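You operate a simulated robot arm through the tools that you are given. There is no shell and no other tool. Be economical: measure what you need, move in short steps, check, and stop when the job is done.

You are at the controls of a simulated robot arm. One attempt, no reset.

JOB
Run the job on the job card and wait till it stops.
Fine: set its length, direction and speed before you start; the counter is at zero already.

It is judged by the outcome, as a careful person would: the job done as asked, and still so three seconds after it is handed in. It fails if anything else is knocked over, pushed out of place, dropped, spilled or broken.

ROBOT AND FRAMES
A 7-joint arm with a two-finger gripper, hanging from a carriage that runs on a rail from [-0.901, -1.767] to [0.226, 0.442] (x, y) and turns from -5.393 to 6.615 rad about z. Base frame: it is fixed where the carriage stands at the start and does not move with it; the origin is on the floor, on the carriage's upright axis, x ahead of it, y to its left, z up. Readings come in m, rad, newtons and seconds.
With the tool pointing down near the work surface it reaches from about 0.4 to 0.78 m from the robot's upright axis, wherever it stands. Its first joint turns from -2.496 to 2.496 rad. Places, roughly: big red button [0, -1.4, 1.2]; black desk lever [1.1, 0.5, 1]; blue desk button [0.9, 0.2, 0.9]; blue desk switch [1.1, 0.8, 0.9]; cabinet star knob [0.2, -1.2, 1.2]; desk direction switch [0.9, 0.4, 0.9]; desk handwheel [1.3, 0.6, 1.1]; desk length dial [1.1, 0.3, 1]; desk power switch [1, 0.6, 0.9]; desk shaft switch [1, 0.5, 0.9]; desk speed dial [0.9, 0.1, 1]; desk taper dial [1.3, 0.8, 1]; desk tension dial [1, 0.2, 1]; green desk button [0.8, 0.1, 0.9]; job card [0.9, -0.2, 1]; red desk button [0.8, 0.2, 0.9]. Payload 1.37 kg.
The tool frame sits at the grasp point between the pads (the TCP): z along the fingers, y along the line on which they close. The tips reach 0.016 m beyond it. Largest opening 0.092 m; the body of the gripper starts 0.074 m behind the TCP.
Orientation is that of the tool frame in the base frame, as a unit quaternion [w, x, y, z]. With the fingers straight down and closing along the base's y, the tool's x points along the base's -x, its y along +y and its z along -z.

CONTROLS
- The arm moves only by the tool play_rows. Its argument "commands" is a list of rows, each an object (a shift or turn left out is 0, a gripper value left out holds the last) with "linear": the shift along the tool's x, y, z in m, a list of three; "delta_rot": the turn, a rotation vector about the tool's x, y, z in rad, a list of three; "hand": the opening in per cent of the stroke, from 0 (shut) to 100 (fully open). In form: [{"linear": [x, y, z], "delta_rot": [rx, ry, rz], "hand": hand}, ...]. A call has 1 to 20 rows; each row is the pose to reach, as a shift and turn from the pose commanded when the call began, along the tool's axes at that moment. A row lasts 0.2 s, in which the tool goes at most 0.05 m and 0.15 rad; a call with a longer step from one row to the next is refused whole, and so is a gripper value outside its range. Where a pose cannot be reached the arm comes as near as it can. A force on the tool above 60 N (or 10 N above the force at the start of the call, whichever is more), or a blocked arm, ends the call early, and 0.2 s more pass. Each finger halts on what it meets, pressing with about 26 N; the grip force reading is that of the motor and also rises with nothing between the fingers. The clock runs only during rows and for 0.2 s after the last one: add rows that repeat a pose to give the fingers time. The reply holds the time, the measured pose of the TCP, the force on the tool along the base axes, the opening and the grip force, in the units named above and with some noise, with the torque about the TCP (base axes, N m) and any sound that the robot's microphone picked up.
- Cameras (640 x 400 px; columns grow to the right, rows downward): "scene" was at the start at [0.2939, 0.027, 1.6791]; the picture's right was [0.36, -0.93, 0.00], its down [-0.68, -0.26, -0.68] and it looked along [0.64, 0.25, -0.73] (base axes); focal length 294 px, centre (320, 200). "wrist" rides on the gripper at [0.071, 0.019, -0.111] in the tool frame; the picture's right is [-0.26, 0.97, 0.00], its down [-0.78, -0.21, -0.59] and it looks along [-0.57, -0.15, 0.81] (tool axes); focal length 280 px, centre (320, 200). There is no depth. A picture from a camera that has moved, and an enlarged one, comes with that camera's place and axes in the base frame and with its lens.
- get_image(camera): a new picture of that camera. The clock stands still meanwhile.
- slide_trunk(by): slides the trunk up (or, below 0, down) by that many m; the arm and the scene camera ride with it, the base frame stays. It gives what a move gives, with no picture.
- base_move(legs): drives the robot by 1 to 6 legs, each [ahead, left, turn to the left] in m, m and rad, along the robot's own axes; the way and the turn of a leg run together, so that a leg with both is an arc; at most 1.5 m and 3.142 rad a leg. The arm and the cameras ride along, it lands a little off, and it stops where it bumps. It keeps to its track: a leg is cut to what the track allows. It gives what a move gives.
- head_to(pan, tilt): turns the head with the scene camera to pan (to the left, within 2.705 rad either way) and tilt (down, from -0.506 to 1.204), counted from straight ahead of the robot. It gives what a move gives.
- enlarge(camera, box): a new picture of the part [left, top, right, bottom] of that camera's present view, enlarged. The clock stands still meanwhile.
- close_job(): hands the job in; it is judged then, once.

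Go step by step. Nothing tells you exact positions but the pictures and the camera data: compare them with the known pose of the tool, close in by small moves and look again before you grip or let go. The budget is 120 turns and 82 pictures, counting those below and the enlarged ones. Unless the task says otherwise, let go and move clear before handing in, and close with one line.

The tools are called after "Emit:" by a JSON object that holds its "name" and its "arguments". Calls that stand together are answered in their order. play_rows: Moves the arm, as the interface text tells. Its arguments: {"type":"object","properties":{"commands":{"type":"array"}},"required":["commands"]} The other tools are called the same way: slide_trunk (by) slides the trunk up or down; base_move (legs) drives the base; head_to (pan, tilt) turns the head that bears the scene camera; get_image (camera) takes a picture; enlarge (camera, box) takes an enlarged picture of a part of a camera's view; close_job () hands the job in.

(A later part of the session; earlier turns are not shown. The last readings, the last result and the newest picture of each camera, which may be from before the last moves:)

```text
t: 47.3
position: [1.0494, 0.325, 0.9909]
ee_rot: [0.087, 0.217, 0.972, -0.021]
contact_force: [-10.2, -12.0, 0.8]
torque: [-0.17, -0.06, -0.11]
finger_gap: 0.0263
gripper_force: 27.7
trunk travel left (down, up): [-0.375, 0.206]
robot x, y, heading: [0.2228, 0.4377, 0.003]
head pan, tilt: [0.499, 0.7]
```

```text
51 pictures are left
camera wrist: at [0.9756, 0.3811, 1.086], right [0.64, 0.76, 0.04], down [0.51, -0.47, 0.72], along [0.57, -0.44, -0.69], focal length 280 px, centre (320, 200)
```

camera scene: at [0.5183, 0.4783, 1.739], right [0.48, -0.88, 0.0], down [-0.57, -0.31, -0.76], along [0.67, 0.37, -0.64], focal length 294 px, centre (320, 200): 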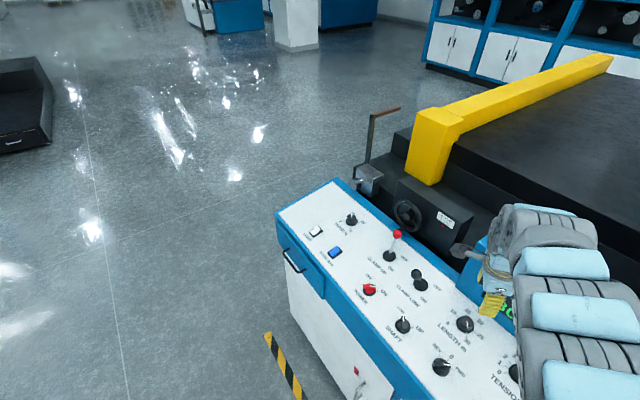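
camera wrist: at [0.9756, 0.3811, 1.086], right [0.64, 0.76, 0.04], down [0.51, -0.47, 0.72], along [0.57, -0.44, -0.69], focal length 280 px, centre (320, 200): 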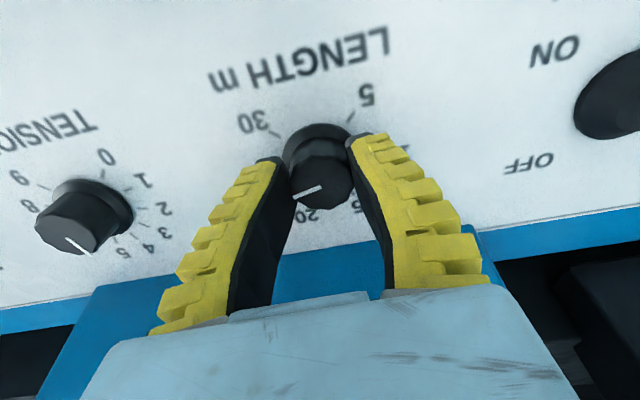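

The knob follows the grip and should be near 25. I continue another 54°.

Emit:
{"name": "play_rows", "arguments": {"commands": [{"linear": [0, -0.002, 0], "delta_rot": [0, 0, -0.13]}, {"linear": [0, -0.002, 0], "delta_rot": [0, 0, -0.26]}, {"linear": [0, -0.002, 0], "delta_rot": [0, 0, -0.39]}, {"linear": [0, -0.002, 0], "delta_rot": [0, 0, -0.52]}, {"linear": [0, -0.002, 0], "delta_rot": [0, 0, -0.65]}, {"linear": [0, -0.002, 0], "delta_rot": [0, 0, -0.78]}, {"linear": [0, -0.002, 0], "delta_rot": [0, 0, -0.91]}, {"linear": [0, -0.002, 0], "delta_rot": [0, 0, -0.935]}]}}

Emit:
{"name": "get_image", "arguments": {"camera": "wrist"}}

Emit:
{"name": "get_image", "arguments": {"camera": "scene"}}

```text
t: 49.1
position: [1.0497, 0.324, 0.9917]
ee_rot: [0.068, -0.245, 0.965, -0.06]
contact_force: [5.1, -16.4, -4.4]
torque: [-0.03, -0.05, -0.06]
finger_gap: 0.022
gripper_force: 28.2
trunk travel left (down, up): [-0.375, 0.206]
robot x, y, heading: [0.2253, 0.442, 0.001]
head pan, tilt: [0.499, 0.7]
```

```text
50 pictures are left
camera wrist: at [0.9611, 0.3151, 1.0904], right [-0.22, 0.97, -0.12], down [0.68, 0.24, 0.69], along [0.7, 0.07, -0.71], focal length 280 px, centre (320, 200)
```

wrist: 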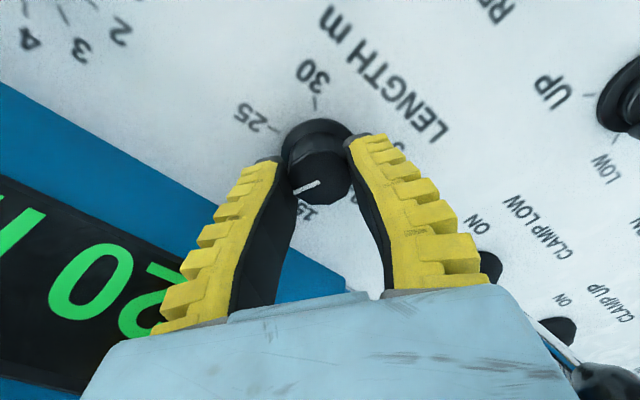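

```text
49 pictures are left
camera scene: at [0.5183, 0.4771, 1.739], right [0.48, -0.88, 0.0], down [-0.57, -0.31, -0.76], along [0.67, 0.36, -0.64], focal length 294 px, centre (320, 200)
```

scene: 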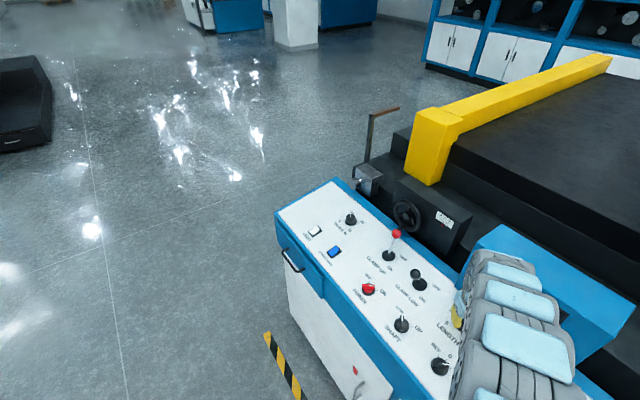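

The display appears to show 20 m. I release, back out and check.

Emit:
{"name": "play_rows", "arguments": {"commands": [{"hand": 40}, {"hand": 62}, {"hand": 62}, {"linear": [0, 0, -0.04]}, {"linear": [0, 0, -0.08]}, {"linear": [0, 0, -0.08]}]}}

Emit:
{"name": "get_image", "arguments": {"camera": "wrist"}}

```text
t: 50.5
position: [1.0371, 0.3329, 1.071]
ee_rot: [0.069, -0.245, 0.965, -0.058]
contact_force: [0.6, -1.0, 0.8]
torque: [0.08, 0.01, 0.0]
finger_gap: 0.0598
gripper_force: 1.5
trunk travel left (down, up): [-0.375, 0.206]
robot x, y, heading: [0.2244, 0.4402, 0.005]
head pan, tilt: [0.499, 0.7]
```

```text
48 pictures are left
camera wrist: at [0.9492, 0.3246, 1.17], right [-0.22, 0.97, -0.12], down [0.68, 0.24, 0.69], along [0.7, 0.07, -0.71], focal length 280 px, centre (320, 200)
```

wrist: 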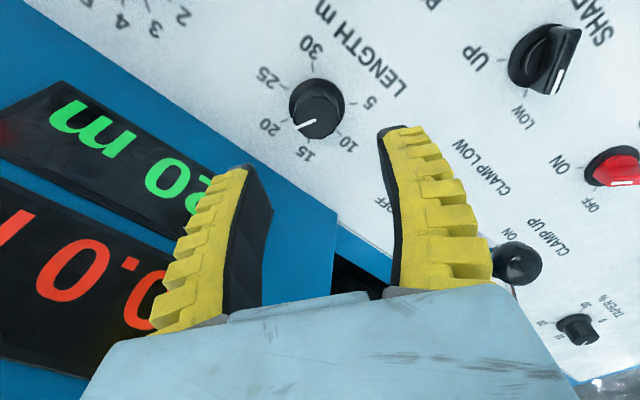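

The preset reads 20 m. Now for the speed dial: I lift, slide the base back about 0.2 m along the rail, and move over the dial.

Emit:
{"name": "play_rows", "arguments": {"commands": [{"linear": [0, 0, -0.04]}, {"linear": [0, 0, -0.08]}, {"linear": [0, 0, -0.08]}]}}

Emit:
{"name": "base_move", "arguments": {"legs": [[-0.0885, -0.174, 0]]}}

Emit:
{"name": "head_to", "arguments": {"pan": -0.1, "tilt": 0.8}}

Emit:
{"name": "get_image", "arguments": {"camera": "scene"}}

```text
t: 51.3
position: [1.0223, 0.3383, 1.1475]
ee_rot: [0.068, -0.243, 0.966, -0.057]
contact_force: [1.4, -0.2, 0.1]
torque: [-0.01, 0.0, -0.05]
finger_gap: 0.0596
gripper_force: 2.0
trunk travel left (down, up): [-0.375, 0.206]
robot x, y, heading: [0.2225, 0.4388, -0.003]
head pan, tilt: [0.499, 0.7]
```

```text
t: 52.9
position: [0.9358, 0.1672, 1.1473]
ee_rot: [0.069, -0.245, 0.965, -0.059]
contact_force: [0.1, -0.7, 0.1]
torque: [-0.01, 0.01, -0.01]
finger_gap: 0.0596
gripper_force: 1.6
trunk travel left (down, up): [-0.375, 0.206]
robot x, y, heading: [0.1375, 0.267, -0.003]
head pan, tilt: [0.499, 0.7]
```

```text
t: 53.9
position: [0.9357, 0.1664, 1.1473]
ee_rot: [0.069, -0.244, 0.966, -0.059]
contact_force: [-0.4, -0.1, 0.1]
torque: [0.05, 0.02, -0.03]
finger_gap: 0.0593
gripper_force: 1.7
trunk travel left (down, up): [-0.375, 0.206]
robot x, y, heading: [0.1386, 0.2721, 0.005]
head pan, tilt: [-0.099, 0.799]
```

```text
47 pictures are left
camera scene: at [0.4369, 0.2589, 1.7307], right [-0.1, -1.0, 0.0], down [-0.71, 0.07, -0.7], along [0.69, -0.07, -0.72], focal length 294 px, centre (320, 200)
```

scene: 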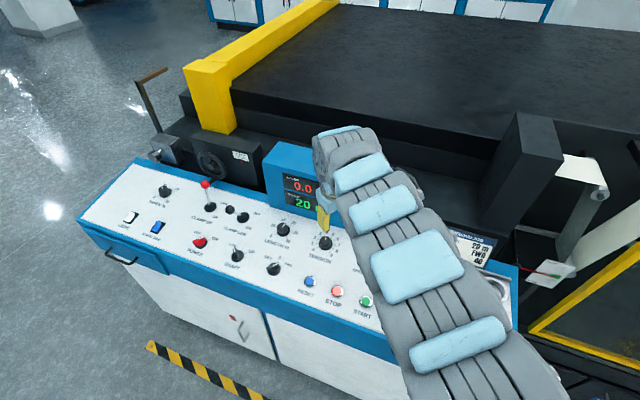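

I move over the speed dial and look with the wrist camera.

Emit:
{"name": "play_rows", "arguments": {"commands": [{"linear": [0.03, -0.019, 0.005]}, {"linear": [0.06, -0.038, 0.01]}, {"linear": [0.088, -0.0564, 0.016]}, {"linear": [0.088, -0.0564, 0.05]}, {"linear": [0.088, -0.0564, 0.086]}, {"linear": [0.088, -0.0564, 0.086]}]}}

Emit:
{"name": "get_image", "arguments": {"camera": "wrist"}}

```text
t: 55.3
position: [0.902, 0.0691, 1.0635]
ee_rot: [0.069, -0.243, 0.966, -0.059]
contact_force: [0.2, 0.0, -0.4]
torque: [-0.02, 0.04, 0.02]
finger_gap: 0.0598
gripper_force: 2.2
out of reach, approached as far as the arm can: row 2, 3
trunk travel left (down, up): [-0.375, 0.206]
robot x, y, heading: [0.1365, 0.2674, 0.001]
head pan, tilt: [-0.099, 0.799]
```

```text
46 pictures are left
camera wrist: at [0.8117, 0.0604, 1.1624], right [-0.22, 0.97, -0.11], down [0.68, 0.24, 0.69], along [0.7, 0.07, -0.71], focal length 280 px, centre (320, 200)
```

wrist: 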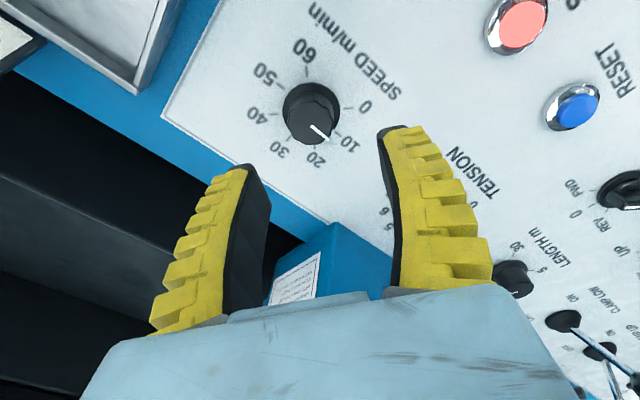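

Emit:
{"name": "enlarge", "arguments": {"camera": "wrist", "box": [230, 30, 400, 180]}}

```text
2.67 times, centred on (315, 105) of wrist
camera zoom: at [0.8117, 0.0604, 1.1624], right [-0.22, 0.97, -0.11], down [0.68, 0.24, 0.69], along [0.7, 0.07, -0.71], focal length 748 px, centre (333, 453)
```

zoom: 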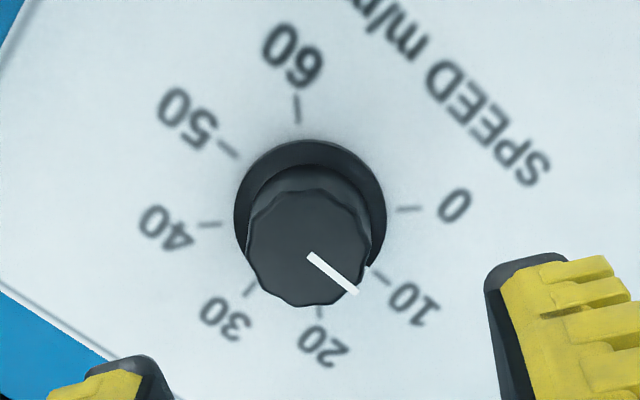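

The speed pointer is at 10 and needs 135° clockwise to reach 40. I correct the alignment and descend.

Emit:
{"name": "play_rows", "arguments": {"commands": [{"linear": [0.006, -0.005, 0.02]}, {"linear": [0.006, -0.005, 0.045]}, {"linear": [0.006, -0.005, 0.045]}]}}

Emit:
{"name": "get_image", "arguments": {"camera": "wrist"}}

```text
t: 56.1
position: [0.9034, 0.058, 1.0195]
ee_rot: [0.069, -0.244, 0.966, -0.059]
contact_force: [-1.2, 0.4, 0.0]
torque: [0.02, -0.01, 0.06]
finger_gap: 0.0597
gripper_force: 2.3
trunk travel left (down, up): [-0.375, 0.206]
robot x, y, heading: [0.1368, 0.2669, 0.0]
head pan, tilt: [-0.099, 0.799]
```

```text
44 pictures are left
camera wrist: at [0.8154, 0.0482, 1.1176], right [-0.22, 0.97, -0.11], down [0.68, 0.24, 0.69], along [0.7, 0.07, -0.71], focal length 280 px, centre (320, 200)
```

wrist: 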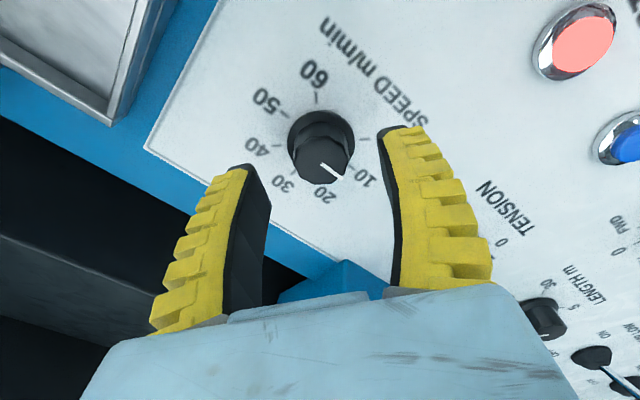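

Aligned. I descend 3 cm and grip.

Emit:
{"name": "play_rows", "arguments": {"commands": [{"linear": [0, 0, 0.015]}, {"linear": [0, 0, 0.03]}, {"linear": [0, 0, 0.03]}]}}

Emit:
{"name": "get_image", "arguments": {"camera": "wrist"}}

```text
t: 56.9
position: [0.9084, 0.057, 0.9897]
ee_rot: [0.068, -0.244, 0.966, -0.058]
contact_force: [0.4, 0.6, 0.5]
torque: [0.01, 0.0, -0.02]
finger_gap: 0.0599
gripper_force: 1.8
trunk travel left (down, up): [-0.375, 0.206]
robot x, y, heading: [0.1381, 0.2683, 0.001]
head pan, tilt: [-0.099, 0.799]
```

```text
43 pictures are left
camera wrist: at [0.8197, 0.0465, 1.0883], right [-0.22, 0.97, -0.11], down [0.68, 0.23, 0.69], along [0.7, 0.07, -0.71], focal length 280 px, centre (320, 200)
```

wrist: 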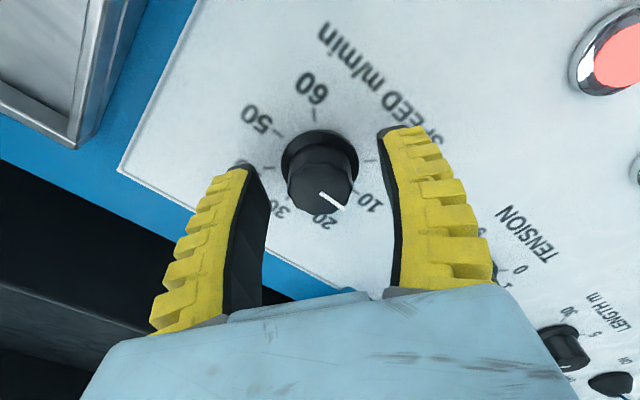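

Perfectly centred. I close and turn the first half, 1.18 rad clockwise.

Emit:
{"name": "play_rows", "arguments": {"commands": [{"hand": 50}, {"hand": 35}, {"hand": 25}, {"hand": 20}, {"hand": 20}, {"delta_rot": [0, 0, 0.13]}, {"delta_rot": [0, 0, 0.26]}, {"delta_rot": [0, 0, 0.39]}, {"delta_rot": [0, 0, 0.52]}, {"delta_rot": [0, 0, 0.65]}, {"delta_rot": [0, 0, 0.78]}, {"delta_rot": [0, 0, 0.91]}, {"delta_rot": [0, 0, 1.04]}, {"delta_rot": [0, 0, 1.18]}, {"delta_rot": [0, 0, 1.18]}]}}

Emit:
{"name": "get_image", "arguments": {"camera": "wrist"}}

```text
t: 60.1
position: [0.9093, 0.0612, 0.9889]
ee_rot: [0.09, 0.334, 0.938, -0.008]
contact_force: [1.1, 17.7, 7.2]
torque: [-0.12, -0.22, 0.07]
finger_gap: 0.0278
gripper_force: 28.4
trunk travel left (down, up): [-0.375, 0.206]
robot x, y, heading: [0.1372, 0.2682, 0.0]
head pan, tilt: [-0.099, 0.799]
```

```text
42 pictures are left
camera wrist: at [0.8505, 0.1273, 1.0866], right [0.81, 0.58, 0.09], down [0.36, -0.61, 0.71], along [0.47, -0.54, -0.7], focal length 280 px, centre (320, 200)
```

wrist: 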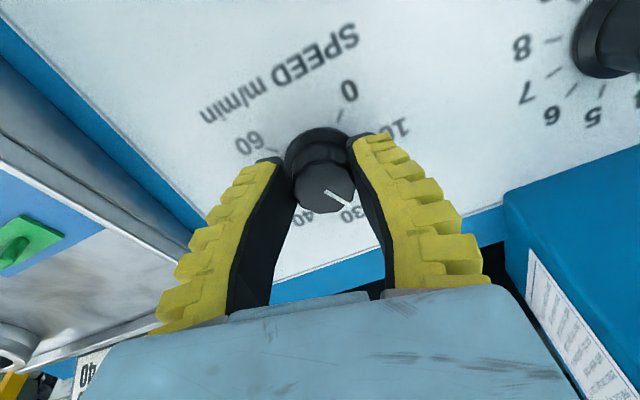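

The pointer is a little past 25 and follows the grip. I relieve the side load by 3 mm and turn the remaining 1.18 rad.

Emit:
{"name": "play_rows", "arguments": {"commands": [{"linear": [0.002, 0.002, 0], "delta_rot": [0, 0, 0.1]}, {"linear": [0.002, 0.002, 0], "delta_rot": [0, 0, 0.23]}, {"linear": [0.002, 0.002, 0], "delta_rot": [0, 0, 0.36]}, {"linear": [0.002, 0.002, 0], "delta_rot": [0, 0, 0.49]}, {"linear": [0.002, 0.002, 0], "delta_rot": [0, 0, 0.62]}, {"linear": [0.002, 0.002, 0], "delta_rot": [0, 0, 0.75]}, {"linear": [0.002, 0.002, 0], "delta_rot": [0, 0, 0.88]}, {"linear": [0.002, 0.002, 0], "delta_rot": [0, 0, 1.01]}, {"linear": [0.002, 0.002, 0], "delta_rot": [0, 0, 1.14]}, {"linear": [0.002, 0.002, 0], "delta_rot": [0, 0, 1.18]}, {"linear": [0.002, 0.002, 0], "delta_rot": [0, 0, 1.18]}]}}

Emit:
{"name": "get_image", "arguments": {"camera": "wrist"}}

```text
t: 62.5
position: [0.9129, 0.0577, 0.9914]
ee_rot: [0.081, 0.8, 0.593, 0.043]
contact_force: [15.9, -2.8, 3.7]
torque: [-0.18, -0.19, 0.0]
finger_gap: 0.0305
gripper_force: 11.0
trunk travel left (down, up): [-0.375, 0.206]
robot x, y, heading: [0.1356, 0.2645, -0.003]
head pan, tilt: [-0.099, 0.799]
```

```text
41 pictures are left
camera wrist: at [0.9327, 0.1283, 1.1014], right [0.83, -0.53, 0.18], down [-0.53, -0.64, 0.56], along [-0.18, -0.56, -0.81], focal length 280 px, centre (320, 200)
```

wrist: 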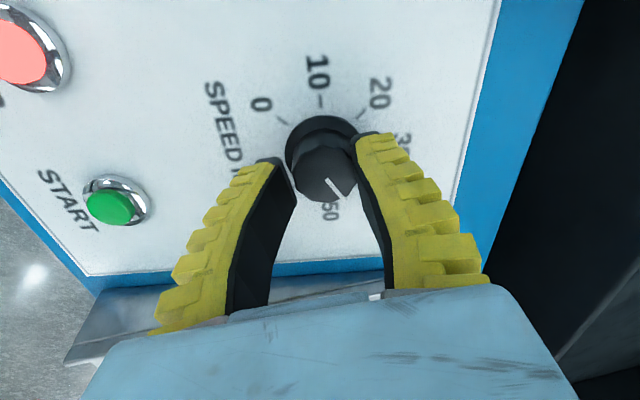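

I release, lift and check the pointer.

Emit:
{"name": "play_rows", "arguments": {"commands": [{"hand": 45}, {"hand": 62}, {"hand": 62}, {"linear": [0, 0, -0.04]}, {"linear": [0, 0, -0.075]}, {"linear": [0, 0, -0.075]}]}}

Emit:
{"name": "enlarge", "arguments": {"camera": "wrist", "box": [220, 20, 420, 170]}}

Emit:
{"name": "get_image", "arguments": {"camera": "scene"}}

```text
t: 63.9
position: [0.8985, 0.0634, 1.0629]
ee_rot: [0.08, 0.801, 0.592, 0.042]
contact_force: [1.1, -1.4, 1.0]
torque: [0.09, 0.07, -0.02]
finger_gap: 0.0597
gripper_force: 1.9
trunk travel left (down, up): [-0.375, 0.206]
robot x, y, heading: [0.1391, 0.2683, -0.002]
head pan, tilt: [-0.099, 0.799]
```

```text
2.67 times, centred on (320, 95) of wrist
camera zoom: at [0.9197, 0.1327, 1.1742], right [0.83, -0.53, 0.18], down [-0.53, -0.64, 0.57], along [-0.18, -0.56, -0.81], focal length 748 px, centre (320, 480)
```

zoom: 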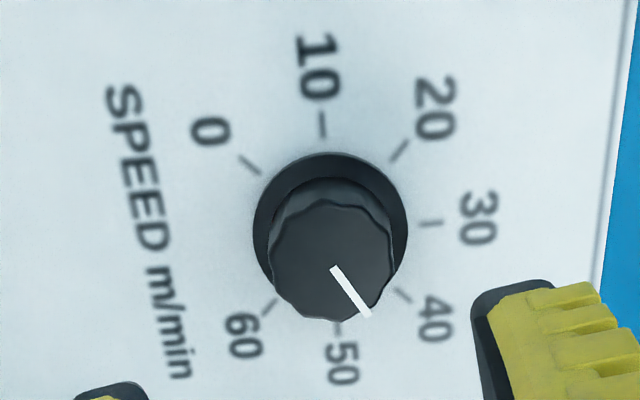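

```text
39 pictures are left
camera scene: at [0.4371, 0.258, 1.7308], right [-0.1, -0.99, 0.0], down [-0.71, 0.07, -0.7], along [0.69, -0.07, -0.72], focal length 294 px, centre (320, 200)
```

scene: 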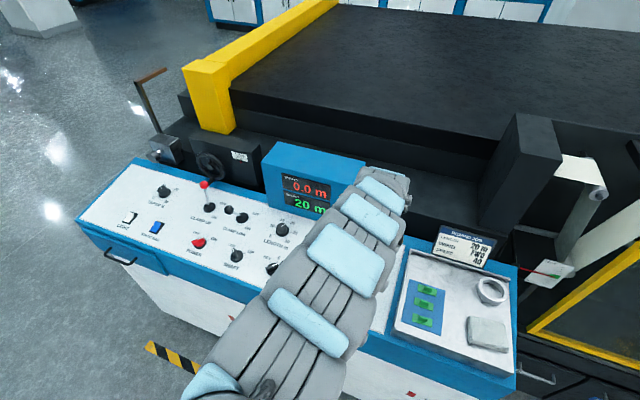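

The pointer looks slightly beyond 40, perhaps 42. I want a second view from another yaw to judge it properly.

Emit:
{"name": "play_rows", "arguments": {"commands": [{"delta_rot": [0, 0, -0.14]}, {"delta_rot": [0, 0, -0.28]}, {"delta_rot": [0, 0, -0.42]}, {"delta_rot": [0, 0, -0.56]}, {"delta_rot": [0, 0, -0.7]}, {"delta_rot": [0, 0, -0.84]}, {"delta_rot": [0, 0, -0.98]}, {"delta_rot": [0, 0, -1.12]}, {"delta_rot": [0, 0, -1.26]}, {"delta_rot": [0, 0, -1.26]}]}}

Emit:
{"name": "enlarge", "arguments": {"camera": "wrist", "box": [240, 30, 400, 160]}}

```text
t: 66.1
position: [0.8959, 0.0652, 1.0627]
ee_rot: [0.089, 0.297, 0.95, -0.014]
contact_force: [1.0, 0.4, 0.3]
torque: [0.01, 0.02, -0.03]
finger_gap: 0.0597
gripper_force: 2.2
trunk travel left (down, up): [-0.375, 0.206]
robot x, y, heading: [0.1361, 0.2671, -0.0]
head pan, tilt: [-0.099, 0.799]
```

```text
3.08 times, centred on (320, 95) of wrist
camera zoom: at [0.8319, 0.1288, 1.1591], right [0.76, 0.65, 0.07], down [0.42, -0.57, 0.71], along [0.5, -0.51, -0.7], focal length 863 px, centre (320, 523)
```

zoom: 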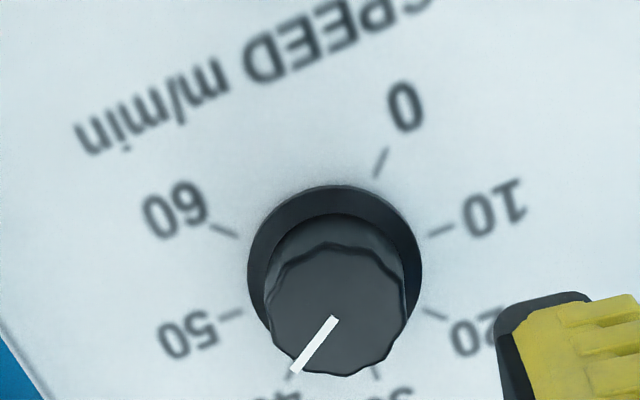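

Both views agree: the pointer is at about 42.7, so it needs about 12° anticlockwise. I go back down and grip, then look before turning.

Emit:
{"name": "play_rows", "arguments": {"commands": [{"linear": [-0.0016, -0.0017, 0.03]}, {"linear": [-0.0016, -0.0017, 0.06]}, {"linear": [-0.0016, -0.0017, 0.074]}, {"linear": [-0.0016, -0.0017, 0.074]}, {"linear": [-0.0016, -0.0017, 0.074], "hand": 50}, {"linear": [-0.0016, -0.0017, 0.074], "hand": 40}, {"linear": [-0.0016, -0.0017, 0.074], "hand": 25}, {"linear": [-0.0016, -0.0017, 0.074], "hand": 20}, {"linear": [-0.0016, -0.0017, 0.074], "hand": 20}]}}

Emit:
{"name": "enlarge", "arguments": {"camera": "wrist", "box": [240, 90, 400, 250]}}

```text
t: 68.1
position: [0.9113, 0.0596, 0.9897]
ee_rot: [0.089, 0.297, 0.951, -0.013]
contact_force: [6.2, 11.5, 4.1]
torque: [-0.23, -0.29, 0.01]
finger_gap: 0.0279
gripper_force: 28.2
trunk travel left (down, up): [-0.375, 0.206]
robot x, y, heading: [0.134, 0.265, -0.002]
head pan, tilt: [-0.099, 0.799]
```

```text
2.50 times, centred on (320, 170) of wrist
camera zoom: at [0.8473, 0.1226, 1.0881], right [0.76, 0.65, 0.07], down [0.41, -0.57, 0.71], along [0.5, -0.51, -0.7], focal length 701 px, centre (320, 275)
```

zoom: 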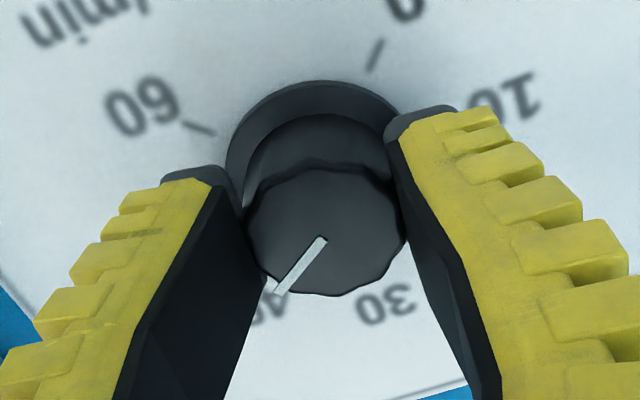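

The pointer did not jump on closing. I turn 0.21 rad back, release and lift.

Emit:
{"name": "play_rows", "arguments": {"commands": [{"delta_rot": [0, 0, -0.1]}, {"delta_rot": [0, 0, -0.21]}, {"delta_rot": [0, 0, -0.21]}, {"delta_rot": [0, 0, -0.21], "hand": 40}, {"delta_rot": [0, 0, -0.21], "hand": 62}, {"delta_rot": [0, 0, -0.21], "hand": 62}, {"linear": [0, 0, -0.04], "delta_rot": [0, 0, -0.21]}, {"linear": [0, 0, -0.075], "delta_rot": [0, 0, -0.21]}, {"linear": [0, 0, -0.075], "delta_rot": [0, 0, -0.21]}]}}

Emit:
{"name": "enlarge", "arguments": {"camera": "wrist", "box": [240, 40, 400, 170]}}

```text
t: 70.1
position: [0.8962, 0.0624, 1.0636]
ee_rot: [0.087, 0.195, 0.977, -0.023]
contact_force: [-0.2, -0.3, -0.2]
torque: [0.0, 0.03, 0.02]
finger_gap: 0.0597
gripper_force: 2.2
trunk travel left (down, up): [-0.375, 0.206]
robot x, y, heading: [0.1338, 0.2673, 0.005]
head pan, tilt: [-0.099, 0.799]
```

```text
3.08 times, centred on (320, 105) of wrist
camera zoom: at [0.8216, 0.1144, 1.1604], right [0.61, 0.79, 0.04], down [0.53, -0.44, 0.72], along [0.59, -0.42, -0.69], focal length 863 px, centre (320, 492)
```

zoom: 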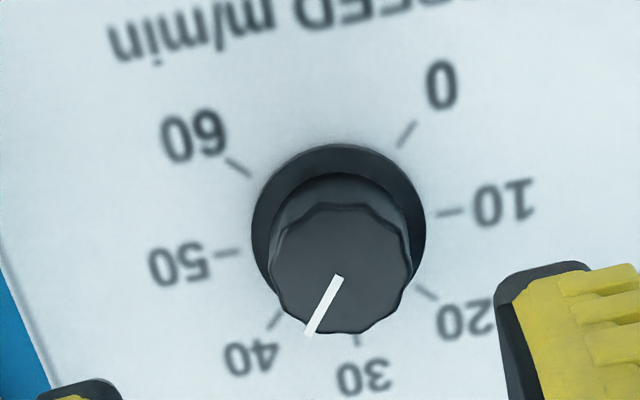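

Now it seems a little under 40. I take a tighter enlargement to measure more exactly.

Emit:
{"name": "enlarge", "arguments": {"camera": "wrist", "box": [285, 75, 365, 155]}}

```text
5.00 times, centred on (325, 115) of wrist
camera zoom: at [0.8216, 0.1144, 1.1604], right [0.61, 0.79, 0.04], down [0.53, -0.44, 0.72], along [0.59, -0.42, -0.69], focal length 1402 px, centre (295, 625)
```

zoom: 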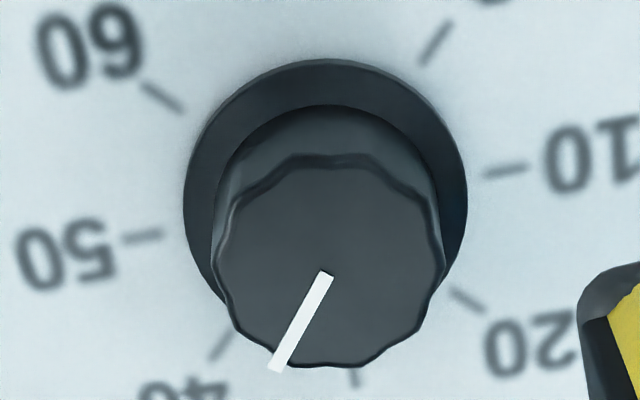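

The pointer now reads about 38. I grip once more, centred better on the knob axis this time, and turn about 8° clockwise.

Emit:
{"name": "play_rows", "arguments": {"commands": [{"linear": [-0.0037, 0.0036, 0.03]}, {"linear": [-0.0037, 0.0036, 0.06]}, {"linear": [-0.0037, 0.0036, 0.074]}, {"linear": [-0.0037, 0.0036, 0.074]}, {"linear": [-0.0037, 0.0036, 0.074], "hand": 50}, {"linear": [-0.0037, 0.0036, 0.074], "hand": 40}, {"linear": [-0.0037, 0.0036, 0.074], "hand": 25}, {"linear": [-0.0037, 0.0036, 0.074], "hand": 20}, {"linear": [-0.0037, 0.0036, 0.074], "hand": 20}]}}

Emit:
{"name": "enlarge", "arguments": {"camera": "wrist", "box": [270, 120, 370, 220]}}

```text
t: 72.1
position: [0.9133, 0.0583, 0.9928]
ee_rot: [0.088, 0.196, 0.976, -0.024]
contact_force: [-5.6, -3.8, 10.4]
torque: [-0.17, -0.37, 0.01]
finger_gap: 0.0257
gripper_force: 28.0
trunk travel left (down, up): [-0.375, 0.206]
robot x, y, heading: [0.1355, 0.2672, -0.001]
head pan, tilt: [-0.099, 0.799]
```

```text
4.00 times, centred on (320, 170) of wrist
camera zoom: at [0.8382, 0.1108, 1.0893], right [0.61, 0.79, 0.04], down [0.53, -0.44, 0.72], along [0.59, -0.42, -0.69], focal length 1122 px, centre (320, 320)
```

zoom: 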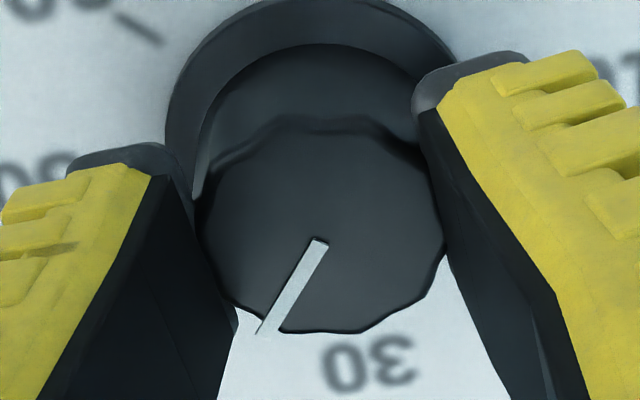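

Emit:
{"name": "play_rows", "arguments": {"commands": [{"delta_rot": [0, 0, 0.07]}, {"delta_rot": [0, 0, 0.13]}, {"delta_rot": [0, 0, 0.13]}, {"delta_rot": [0, 0, 0.13], "hand": 30}, {"delta_rot": [0, 0, 0.13], "hand": 45}, {"delta_rot": [0, 0, 0.13], "hand": 62}, {"delta_rot": [0, 0, 0.13], "hand": 62}, {"linear": [0, 0, -0.04], "delta_rot": [0, 0, 0.13]}, {"linear": [0, 0, -0.075], "delta_rot": [0, 0, 0.13]}, {"linear": [0, 0, -0.075], "delta_rot": [0, 0, 0.13]}]}}

Emit:
{"name": "enlarge", "arguments": {"camera": "wrist", "box": [270, 60, 370, 160]}}

```text
t: 74.3
position: [0.8999, 0.0648, 1.0649]
ee_rot: [0.087, 0.259, 0.962, -0.018]
contact_force: [0.2, -0.2, 0.4]
torque: [-0.02, 0.01, 0.01]
finger_gap: 0.0596
gripper_force: 2.2
trunk travel left (down, up): [-0.375, 0.206]
robot x, y, heading: [0.1384, 0.2701, -0.003]
head pan, tilt: [-0.099, 0.799]
```

```text
4.00 times, centred on (320, 110) of wrist
camera zoom: at [0.8303, 0.1243, 1.1611], right [0.71, 0.71, 0.06], down [0.46, -0.52, 0.72], along [0.54, -0.48, -0.69], focal length 1122 px, centre (320, 560)
```

zoom: 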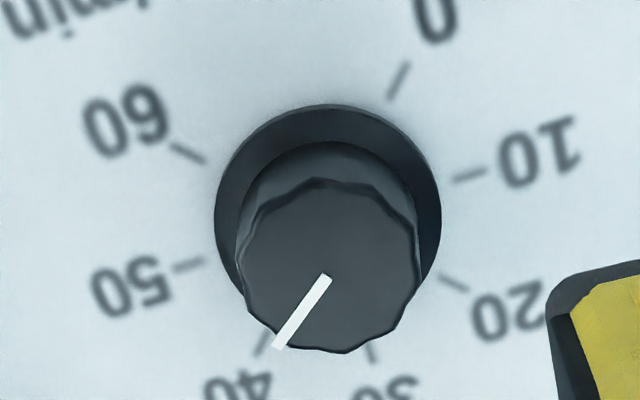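

The speed pointer now sits at about 40–41. I lift, slide the base to the right, and check both dials with the scene camera.

Emit:
{"name": "play_rows", "arguments": {"commands": [{"linear": [-0.006, 0, -0.033]}, {"linear": [-0.012, 0, -0.066]}, {"linear": [-0.0177, 0.001, -0.0984]}, {"linear": [-0.0177, 0.001, -0.0984]}]}}

Emit:
{"name": "base_move", "arguments": {"legs": [[-0.105, -0.207, 0]]}}

Emit:
{"name": "head_to", "arguments": {"pan": 0.45, "tilt": 0.8}}

Emit:
{"name": "get_image", "arguments": {"camera": "scene"}}

```text
t: 75.3
position: [0.8972, 0.0652, 1.1636]
ee_rot: [0.089, 0.259, 0.962, -0.018]
contact_force: [0.1, 0.0, 0.3]
torque: [-0.02, 0.03, 0.03]
finger_gap: 0.0594
gripper_force: 1.9
trunk travel left (down, up): [-0.375, 0.206]
robot x, y, heading: [0.1375, 0.2668, -0.0]
head pan, tilt: [-0.099, 0.799]
```

```text
t: 77.0
position: [0.792, -0.1423, 1.1648]
ee_rot: [0.088, 0.258, 0.962, -0.017]
contact_force: [0.1, 0.4, -0.4]
torque: [0.02, -0.03, 0.05]
finger_gap: 0.0596
gripper_force: 2.2
trunk travel left (down, up): [-0.375, 0.206]
robot x, y, heading: [0.0316, 0.0599, -0.0]
head pan, tilt: [-0.099, 0.799]
```

```text
t: 78.0
position: [0.7922, -0.1426, 1.1636]
ee_rot: [0.089, 0.259, 0.962, -0.017]
contact_force: [0.5, -0.4, -0.4]
torque: [0.01, 0.0, -0.02]
finger_gap: 0.0599
gripper_force: 1.7
trunk travel left (down, up): [-0.375, 0.206]
robot x, y, heading: [0.0319, 0.0652, -0.001]
head pan, tilt: [0.45, 0.799]
```

```text
32 pictures are left
camera scene: at [0.3241, 0.0959, 1.7307], right [0.43, -0.9, 0.0], down [-0.65, -0.31, -0.7], along [0.63, 0.3, -0.72], focal length 294 px, centre (320, 200)
```

scene: 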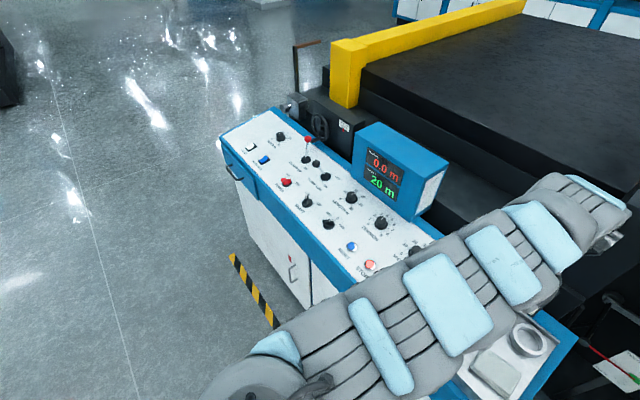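

Emit:
{"name": "enlarge", "arguments": {"camera": "scene", "box": [390, 225, 440, 260]}}

Emit:
{"name": "enlarge", "arguments": {"camera": "scene", "box": [305, 175, 375, 235]}}

```text
11.43 times, centred on (415, 242) of scene
camera zoom: at [0.3241, 0.0959, 1.7307], right [0.43, -0.9, 0.0], down [-0.65, -0.31, -0.7], along [0.63, 0.3, -0.72], focal length 3365 px, centre (-766, -286)
```

zoom: 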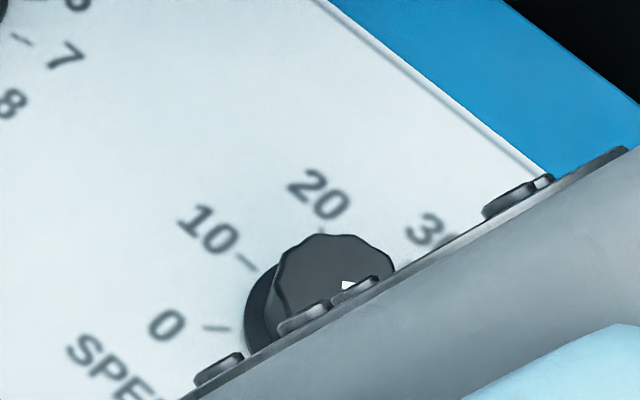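

```text
6.67 times, centred on (340, 205) of scene
camera zoom: at [0.3241, 0.0959, 1.7307], right [0.43, -0.9, 0.0], down [-0.65, -0.31, -0.7], along [0.63, 0.3, -0.72], focal length 1963 px, centre (187, 167)
```

zoom: 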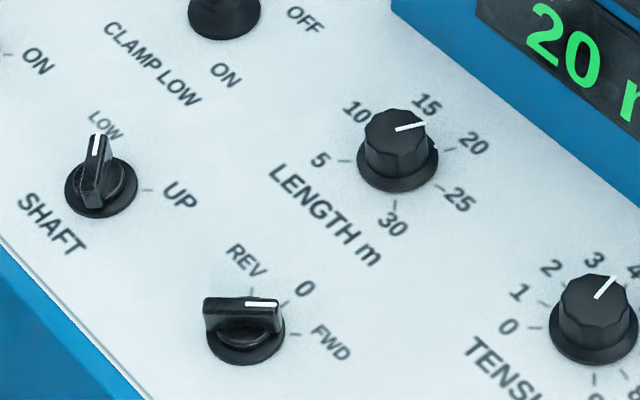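

The preset is 20 m, direction FWD and shaft LOW. I move to a hover above START, where the wrist camera will also see the speed dial well.

Emit:
{"name": "base_move", "arguments": {"legs": [[-0.045, -0.089, 0]]}}

Emit:
{"name": "play_rows", "arguments": {"commands": [{"linear": [0.0185, 0.039, 0.003]}, {"linear": [0.037, 0.078, 0.006]}, {"linear": [0.0555, 0.1176, 0.0086]}, {"linear": [0.074, 0.157, 0.0114]}, {"linear": [0.0925, 0.196, 0.0143]}, {"linear": [0.111, 0.235, 0.017]}, {"linear": [0.1295, 0.2744, 0.02]}, {"linear": [0.148, 0.3136, 0.023], "hand": 30}, {"linear": [0.148, 0.3136, 0.023], "hand": 0}, {"linear": [0.148, 0.3136, 0.023], "hand": 0}]}}

Emit:
{"name": "get_image", "arguments": {"camera": "wrist"}}

```text
t: 79.2
position: [0.7483, -0.2301, 1.164]
ee_rot: [0.088, 0.258, 0.962, -0.019]
contact_force: [-0.1, 0.1, -0.6]
torque: [0.01, 0.01, 0.0]
finger_gap: 0.0598
gripper_force: 1.7
trunk travel left (down, up): [-0.375, 0.206]
robot x, y, heading: [-0.0142, -0.0279, 0.002]
head pan, tilt: [0.45, 0.799]
```

```text
t: 81.3
position: [0.7823, 0.1143, 1.1204]
ee_rot: [0.088, 0.258, 0.962, -0.018]
contact_force: [-0.3, -0.4, 0.5]
torque: [0.02, 0.0, -0.01]
finger_gap: 0.0003
gripper_force: 25.6
out of reach, approached as far as the arm can: row 1, 2, 3, 4
trunk travel left (down, up): [-0.375, 0.206]
robot x, y, heading: [-0.0112, -0.0265, 0.002]
head pan, tilt: [0.45, 0.799]
```

```text
29 pictures are left
camera wrist: at [0.7139, 0.1735, 1.2163], right [0.7, 0.71, 0.06], down [0.46, -0.52, 0.72], along [0.54, -0.48, -0.7], focal length 280 px, centre (320, 200)
```

wrist: 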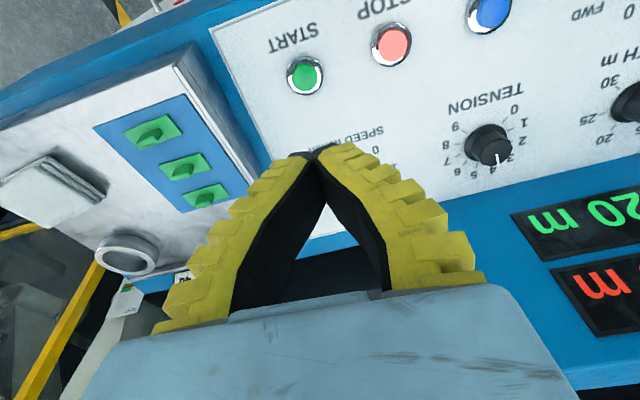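

The fingers hide the speed dial here. I shift 7 cm up the slope for one more check of it.

Emit:
{"name": "play_rows", "arguments": {"commands": [{"linear": [-0.04, 0.02, 0]}, {"linear": [-0.07, 0.04, 0]}, {"linear": [-0.07, 0.04, 0]}]}}

Emit:
{"name": "enlarge", "arguments": {"camera": "wrist", "box": [225, 60, 325, 150]}}

```text
t: 82.2
position: [0.8482, 0.1169, 1.1292]
ee_rot: [0.089, 0.257, 0.962, -0.018]
contact_force: [-0.7, 0.7, -1.2]
torque: [-0.04, -0.07, -0.04]
finger_gap: 0.0001
gripper_force: 25.6
out of reach, approached as far as the arm can: row 2, 3
trunk travel left (down, up): [-0.375, 0.206]
robot x, y, heading: [-0.015, -0.027, -0.001]
head pan, tilt: [0.45, 0.799]
```

```text
4.44 times, centred on (275, 105) of wrist
camera zoom: at [0.7792, 0.1752, 1.2268], right [0.7, 0.71, 0.06], down [0.46, -0.52, 0.72], along [0.54, -0.48, -0.7], focal length 1246 px, centre (520, 622)
```

zoom: 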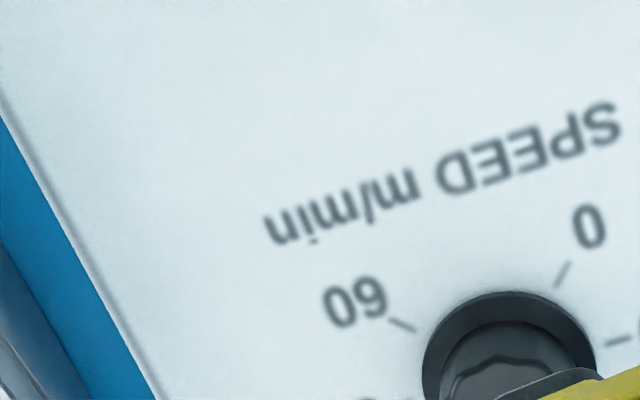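

Emit:
{"name": "base_move", "arguments": {"legs": [[0.0885, 0.174, 0]]}}

Emit:
{"name": "play_rows", "arguments": {"commands": [{"linear": [-0.01, -0.04, 0], "hand": 50}, {"linear": [-0.02, -0.08, 0], "hand": 80}, {"linear": [-0.03, -0.12, 0]}, {"linear": [-0.04, -0.16, 0]}, {"linear": [-0.05, -0.2, 0]}, {"linear": [-0.05, -0.22, 0]}, {"linear": [-0.05, -0.22, 0]}]}}

Emit:
{"name": "get_image", "arguments": {"camera": "wrist"}}

```text
t: 83.7
position: [0.9377, 0.2924, 1.1301]
ee_rot: [0.088, 0.256, 0.962, -0.017]
contact_force: [-0.8, 0.4, 0.0]
torque: [0.0, -0.03, -0.03]
finger_gap: 0.0
gripper_force: 26.3
trunk travel left (down, up): [-0.375, 0.206]
robot x, y, heading: [0.0758, 0.1481, 0.004]
head pan, tilt: [0.45, 0.799]
```

```text
t: 85.3
position: [0.8701, 0.0768, 1.1364]
ee_rot: [0.088, 0.257, 0.962, -0.017]
contact_force: [-0.5, -1.0, 0.4]
torque: [0.0, 0.03, 0.0]
finger_gap: 0.0755
gripper_force: 1.3
trunk travel left (down, up): [-0.375, 0.206]
robot x, y, heading: [0.0748, 0.149, 0.001]
head pan, tilt: [0.45, 0.799]
```

```text
27 pictures are left
camera wrist: at [0.802, 0.1359, 1.233], right [0.7, 0.71, 0.06], down [0.47, -0.52, 0.72], along [0.54, -0.48, -0.69], focal length 280 px, centre (320, 200)
```

wrist: 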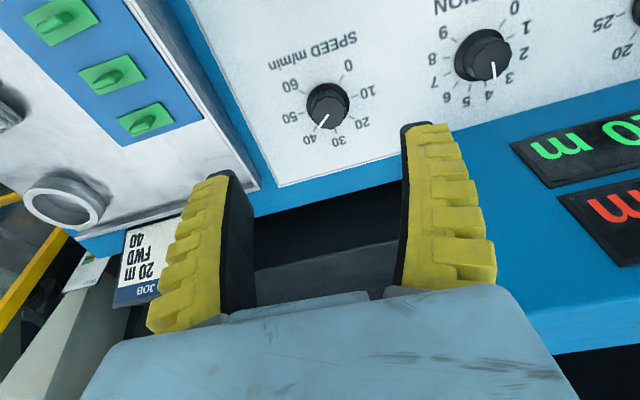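

Emit:
{"name": "enlarge", "arguments": {"camera": "wrist", "box": [278, 60, 378, 155]}}

```text
4.21 times, centred on (328, 108) of wrist
camera zoom: at [0.802, 0.1359, 1.233], right [0.7, 0.71, 0.06], down [0.47, -0.52, 0.72], along [0.54, -0.48, -0.69], focal length 1181 px, centre (286, 590)
```

zoom: 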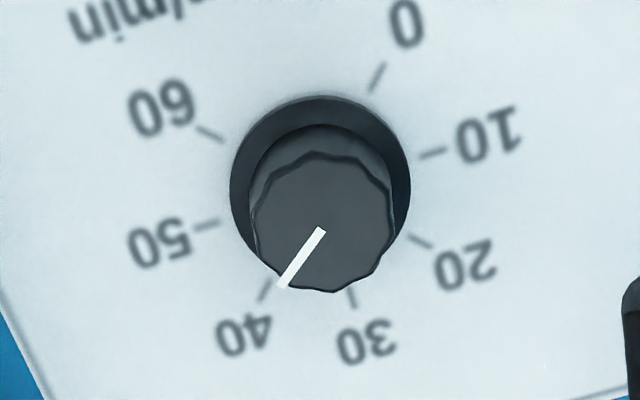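

It reads about 41.5. I make one more small correction: grip, turn back a few degrees, release and recheck.

Emit:
{"name": "play_rows", "arguments": {"commands": [{"linear": [-0.0195, 0.0037, 0.03], "hand": 62}, {"linear": [-0.0195, 0.0037, 0.07]}, {"linear": [-0.0195, 0.0037, 0.11]}, {"linear": [-0.0195, 0.0037, 0.135]}, {"linear": [-0.0195, 0.0037, 0.151]}, {"linear": [-0.0195, 0.0037, 0.151]}]}}

Emit:
{"name": "play_rows", "arguments": {"commands": [{"hand": 50}, {"hand": 40}, {"hand": 25}, {"hand": 20}, {"hand": 20}]}}

Emit:
{"name": "enlarge", "arguments": {"camera": "wrist", "box": [270, 120, 370, 220]}}

Emit:
{"name": "play_rows", "arguments": {"commands": [{"delta_rot": [0, 0, -0.08]}, {"delta_rot": [0, 0, -0.08]}, {"delta_rot": [0, 0, -0.08]}]}}

Emit:
{"name": "enlarge", "arguments": {"camera": "wrist", "box": [270, 120, 370, 220]}}

```text
t: 86.7
position: [0.9126, 0.0579, 0.9875]
ee_rot: [0.088, 0.256, 0.963, -0.017]
contact_force: [-0.1, 0.9, -0.4]
torque: [-0.01, -0.04, 0.01]
finger_gap: 0.0597
gripper_force: 1.1
trunk travel left (down, up): [-0.375, 0.206]
robot x, y, heading: [0.0772, 0.1468, 0.006]
head pan, tilt: [0.45, 0.799]
```

```text
t: 87.9
position: [0.9137, 0.0572, 0.9903]
ee_rot: [0.088, 0.256, 0.962, -0.017]
contact_force: [-1.1, 0.9, 6.8]
torque: [-0.24, -0.34, -0.05]
finger_gap: 0.0257
gripper_force: 28.0
trunk travel left (down, up): [-0.375, 0.206]
robot x, y, heading: [0.0738, 0.1471, 0.009]
head pan, tilt: [0.45, 0.799]
```

```text
4.00 times, centred on (320, 170) of wrist
camera zoom: at [0.845, 0.1169, 1.0871], right [0.7, 0.71, 0.06], down [0.46, -0.52, 0.72], along [0.54, -0.48, -0.69], focal length 1122 px, centre (320, 320)
```

zoom: 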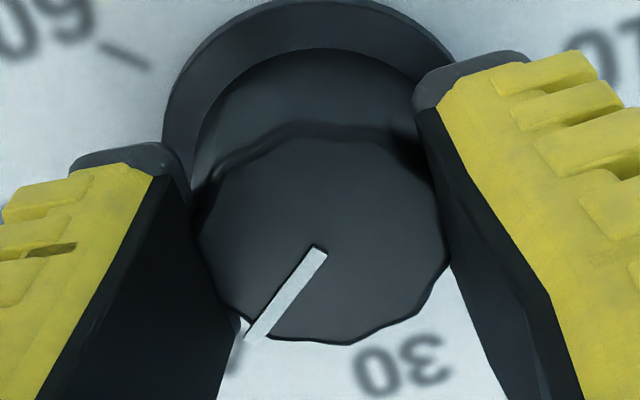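

```text
t: 88.7
position: [0.9133, 0.057, 0.9904]
ee_rot: [0.088, 0.217, 0.972, -0.021]
contact_force: [6.8, -1.2, -3.3]
torque: [-0.32, -0.38, -0.03]
finger_gap: 0.025
gripper_force: 27.8
trunk travel left (down, up): [-0.375, 0.206]
robot x, y, heading: [0.0782, 0.145, 0.001]
head pan, tilt: [0.45, 0.799]
```

```text
4.00 times, centred on (320, 170) of wrist
camera zoom: at [0.8411, 0.1126, 1.0872], right [0.64, 0.76, 0.05], down [0.51, -0.47, 0.72], along [0.57, -0.44, -0.69], focal length 1122 px, centre (320, 320)
```

zoom: 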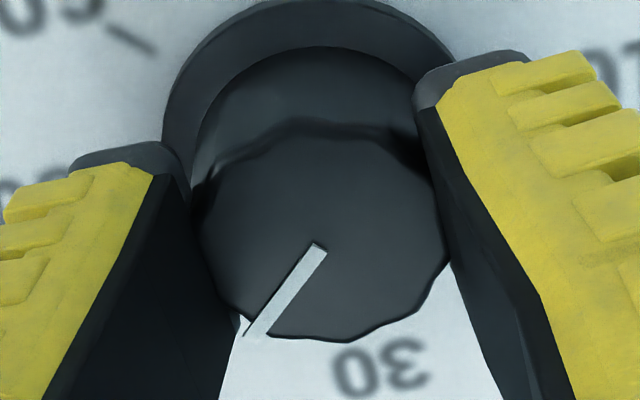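

The knob turned with the hand, about 4.6°. I release, lift and measure.

Emit:
{"name": "play_rows", "arguments": {"commands": [{"hand": 30}, {"hand": 45}, {"hand": 62}, {"hand": 62}, {"linear": [0, 0, -0.04]}, {"linear": [0, 0, -0.08]}, {"linear": [0, 0, -0.12]}, {"linear": [0.01, 0, -0.15]}, {"linear": [0.01, 0, -0.15]}]}}

Emit:
{"name": "enlarge", "arguments": {"camera": "wrist", "box": [270, 50, 370, 145]}}

```text
t: 90.7
position: [0.88, 0.0761, 1.1383]
ee_rot: [0.088, 0.217, 0.972, -0.02]
contact_force: [0.2, 0.1, -0.6]
torque: [-0.01, 0.03, -0.05]
finger_gap: 0.0598
gripper_force: 1.8
trunk travel left (down, up): [-0.375, 0.206]
robot x, y, heading: [0.0719, 0.1485, 0.003]
head pan, tilt: [0.45, 0.799]
```

```text
4.21 times, centred on (320, 98) of wrist
camera zoom: at [0.807, 0.1306, 1.2346], right [0.64, 0.76, 0.05], down [0.51, -0.47, 0.72], along [0.57, -0.44, -0.69], focal length 1181 px, centre (320, 632)
```

zoom: 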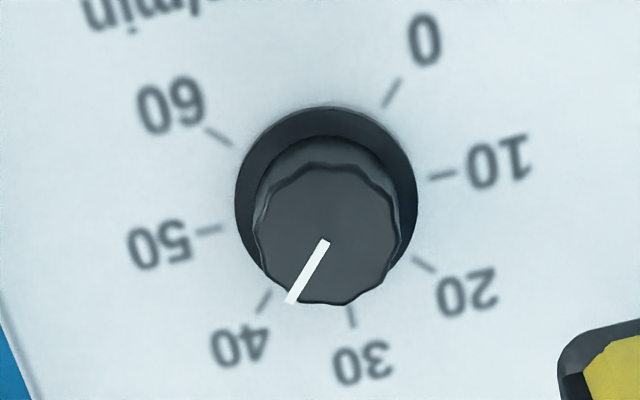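

Now it reads about 39.6, which is good. All three settings are in place, so I go to START.

Emit:
{"name": "base_move", "arguments": {"legs": [[-0.0885, -0.174, 0]]}}

Emit:
{"name": "play_rows", "arguments": {"commands": [{"linear": [0.0229, 0.0359, 0.0056], "hand": 30}, {"linear": [0.0457, 0.0717, 0.011], "hand": 0}, {"linear": [0.0686, 0.1076, 0.0167]}, {"linear": [0.0914, 0.1434, 0.022]}, {"linear": [0.1143, 0.1793, 0.0278]}, {"linear": [0.1143, 0.1793, 0.06]}, {"linear": [0.1143, 0.1793, 0.1]}, {"linear": [0.1143, 0.1793, 0.118]}, {"linear": [0.1143, 0.1793, 0.118]}]}}

Emit:
{"name": "get_image", "arguments": {"camera": "wrist"}}

```text
t: 92.3
position: [0.7942, -0.0946, 1.138]
ee_rot: [0.087, 0.218, 0.972, -0.021]
contact_force: [0.7, -0.1, -0.4]
torque: [-0.04, 0.02, -0.03]
finger_gap: 0.0597
gripper_force: 2.0
trunk travel left (down, up): [-0.375, 0.206]
robot x, y, heading: [-0.0117, -0.0206, 0.005]
head pan, tilt: [0.45, 0.799]
```

```text
t: 94.3
position: [0.7874, 0.1054, 1.0017]
ee_rot: [0.088, 0.218, 0.972, -0.02]
contact_force: [-0.9, -0.9, -0.4]
torque: [0.03, -0.02, 0.04]
finger_gap: 0.0
gripper_force: 25.3
trunk travel left (down, up): [-0.375, 0.206]
robot x, y, heading: [-0.0105, -0.019, 0.004]
head pan, tilt: [0.45, 0.799]
```

```text
22 pictures are left
camera wrist: at [0.715, 0.1608, 1.0981], right [0.65, 0.76, 0.04], down [0.51, -0.47, 0.72], along [0.57, -0.44, -0.69], focal length 280 px, centre (320, 200)
```

wrist: 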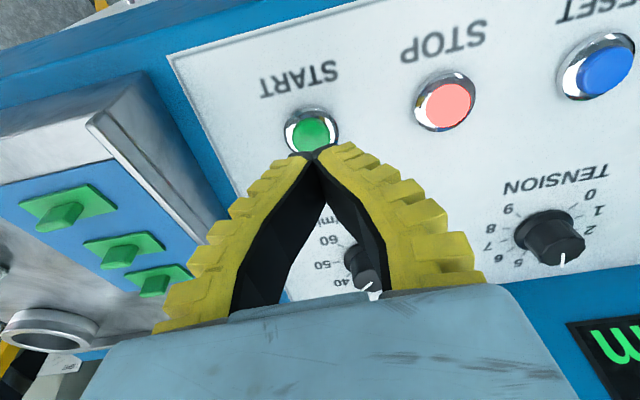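

The button is about 8 mm towards tool +x. I correct and descend 2.5 cm.

Emit:
{"name": "play_rows", "arguments": {"commands": [{"linear": [0.0084, -0.0035, 0.012]}, {"linear": [0.0084, -0.0035, 0.024]}, {"linear": [0.0084, -0.0035, 0.024]}]}}

Emit:
{"name": "get_image", "arguments": {"camera": "wrist"}}

```text
t: 95.1
position: [0.7837, 0.1046, 0.9774]
ee_rot: [0.088, 0.218, 0.972, -0.021]
contact_force: [0.2, -1.0, 0.0]
torque: [0.0, 0.03, 0.02]
finger_gap: 0.0001
gripper_force: 25.9
trunk travel left (down, up): [-0.375, 0.206]
robot x, y, heading: [-0.0122, -0.0218, 0.005]
head pan, tilt: [0.45, 0.799]
```

```text
21 pictures are left
camera wrist: at [0.7099, 0.1593, 1.0728], right [0.65, 0.76, 0.04], down [0.51, -0.47, 0.72], along [0.57, -0.44, -0.69], focal length 280 px, centre (320, 200)
```

wrist: 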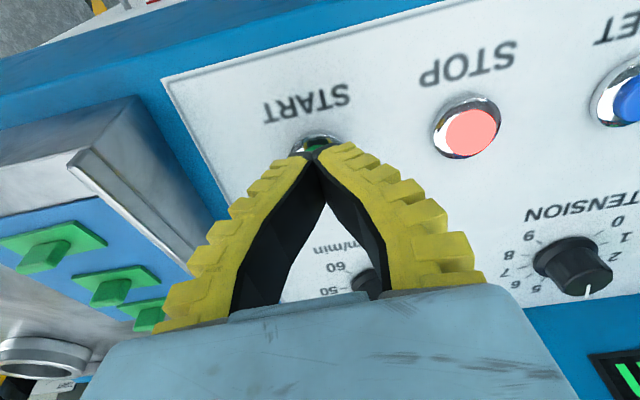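

Aligned over the button, with the tips about 1 cm above it. I press gently in small steps.

Emit:
{"name": "play_rows", "arguments": {"commands": [{"linear": [0, 0, 0.006]}, {"linear": [0, 0, 0.01]}, {"linear": [0, 0, 0.013]}, {"linear": [0, 0, 0.016]}, {"linear": [0, 0, 0.016]}]}}

```text
t: 96.3
position: [0.7853, 0.1028, 0.9597]
ee_rot: [0.087, 0.218, 0.972, -0.021]
contact_force: [0.8, -0.1, -1.0]
torque: [0.02, -0.01, -0.01]
finger_gap: 0.0002
gripper_force: 26.2
trunk travel left (down, up): [-0.375, 0.206]
robot x, y, heading: [-0.0127, -0.0213, 0.006]
head pan, tilt: [0.45, 0.799]
```

Emit:
{"name": "play_rows", "arguments": {"commands": [{"linear": [0, 0, 0.003]}, {"linear": [0, 0, 0.005]}, {"linear": [0, 0, 0.007]}, {"linear": [0, 0, 0.007]}]}}

```text
t: 97.3
position: [0.7873, 0.1039, 0.9544]
ee_rot: [0.089, 0.219, 0.972, -0.022]
contact_force: [0.8, -0.2, 2.6]
torque: [-0.01, -0.03, 0.01]
finger_gap: 0.006
gripper_force: 28.1
trunk travel left (down, up): [-0.375, 0.206]
robot x, y, heading: [-0.011, -0.0187, 0.004]
head pan, tilt: [0.45, 0.799]
heard: click
```

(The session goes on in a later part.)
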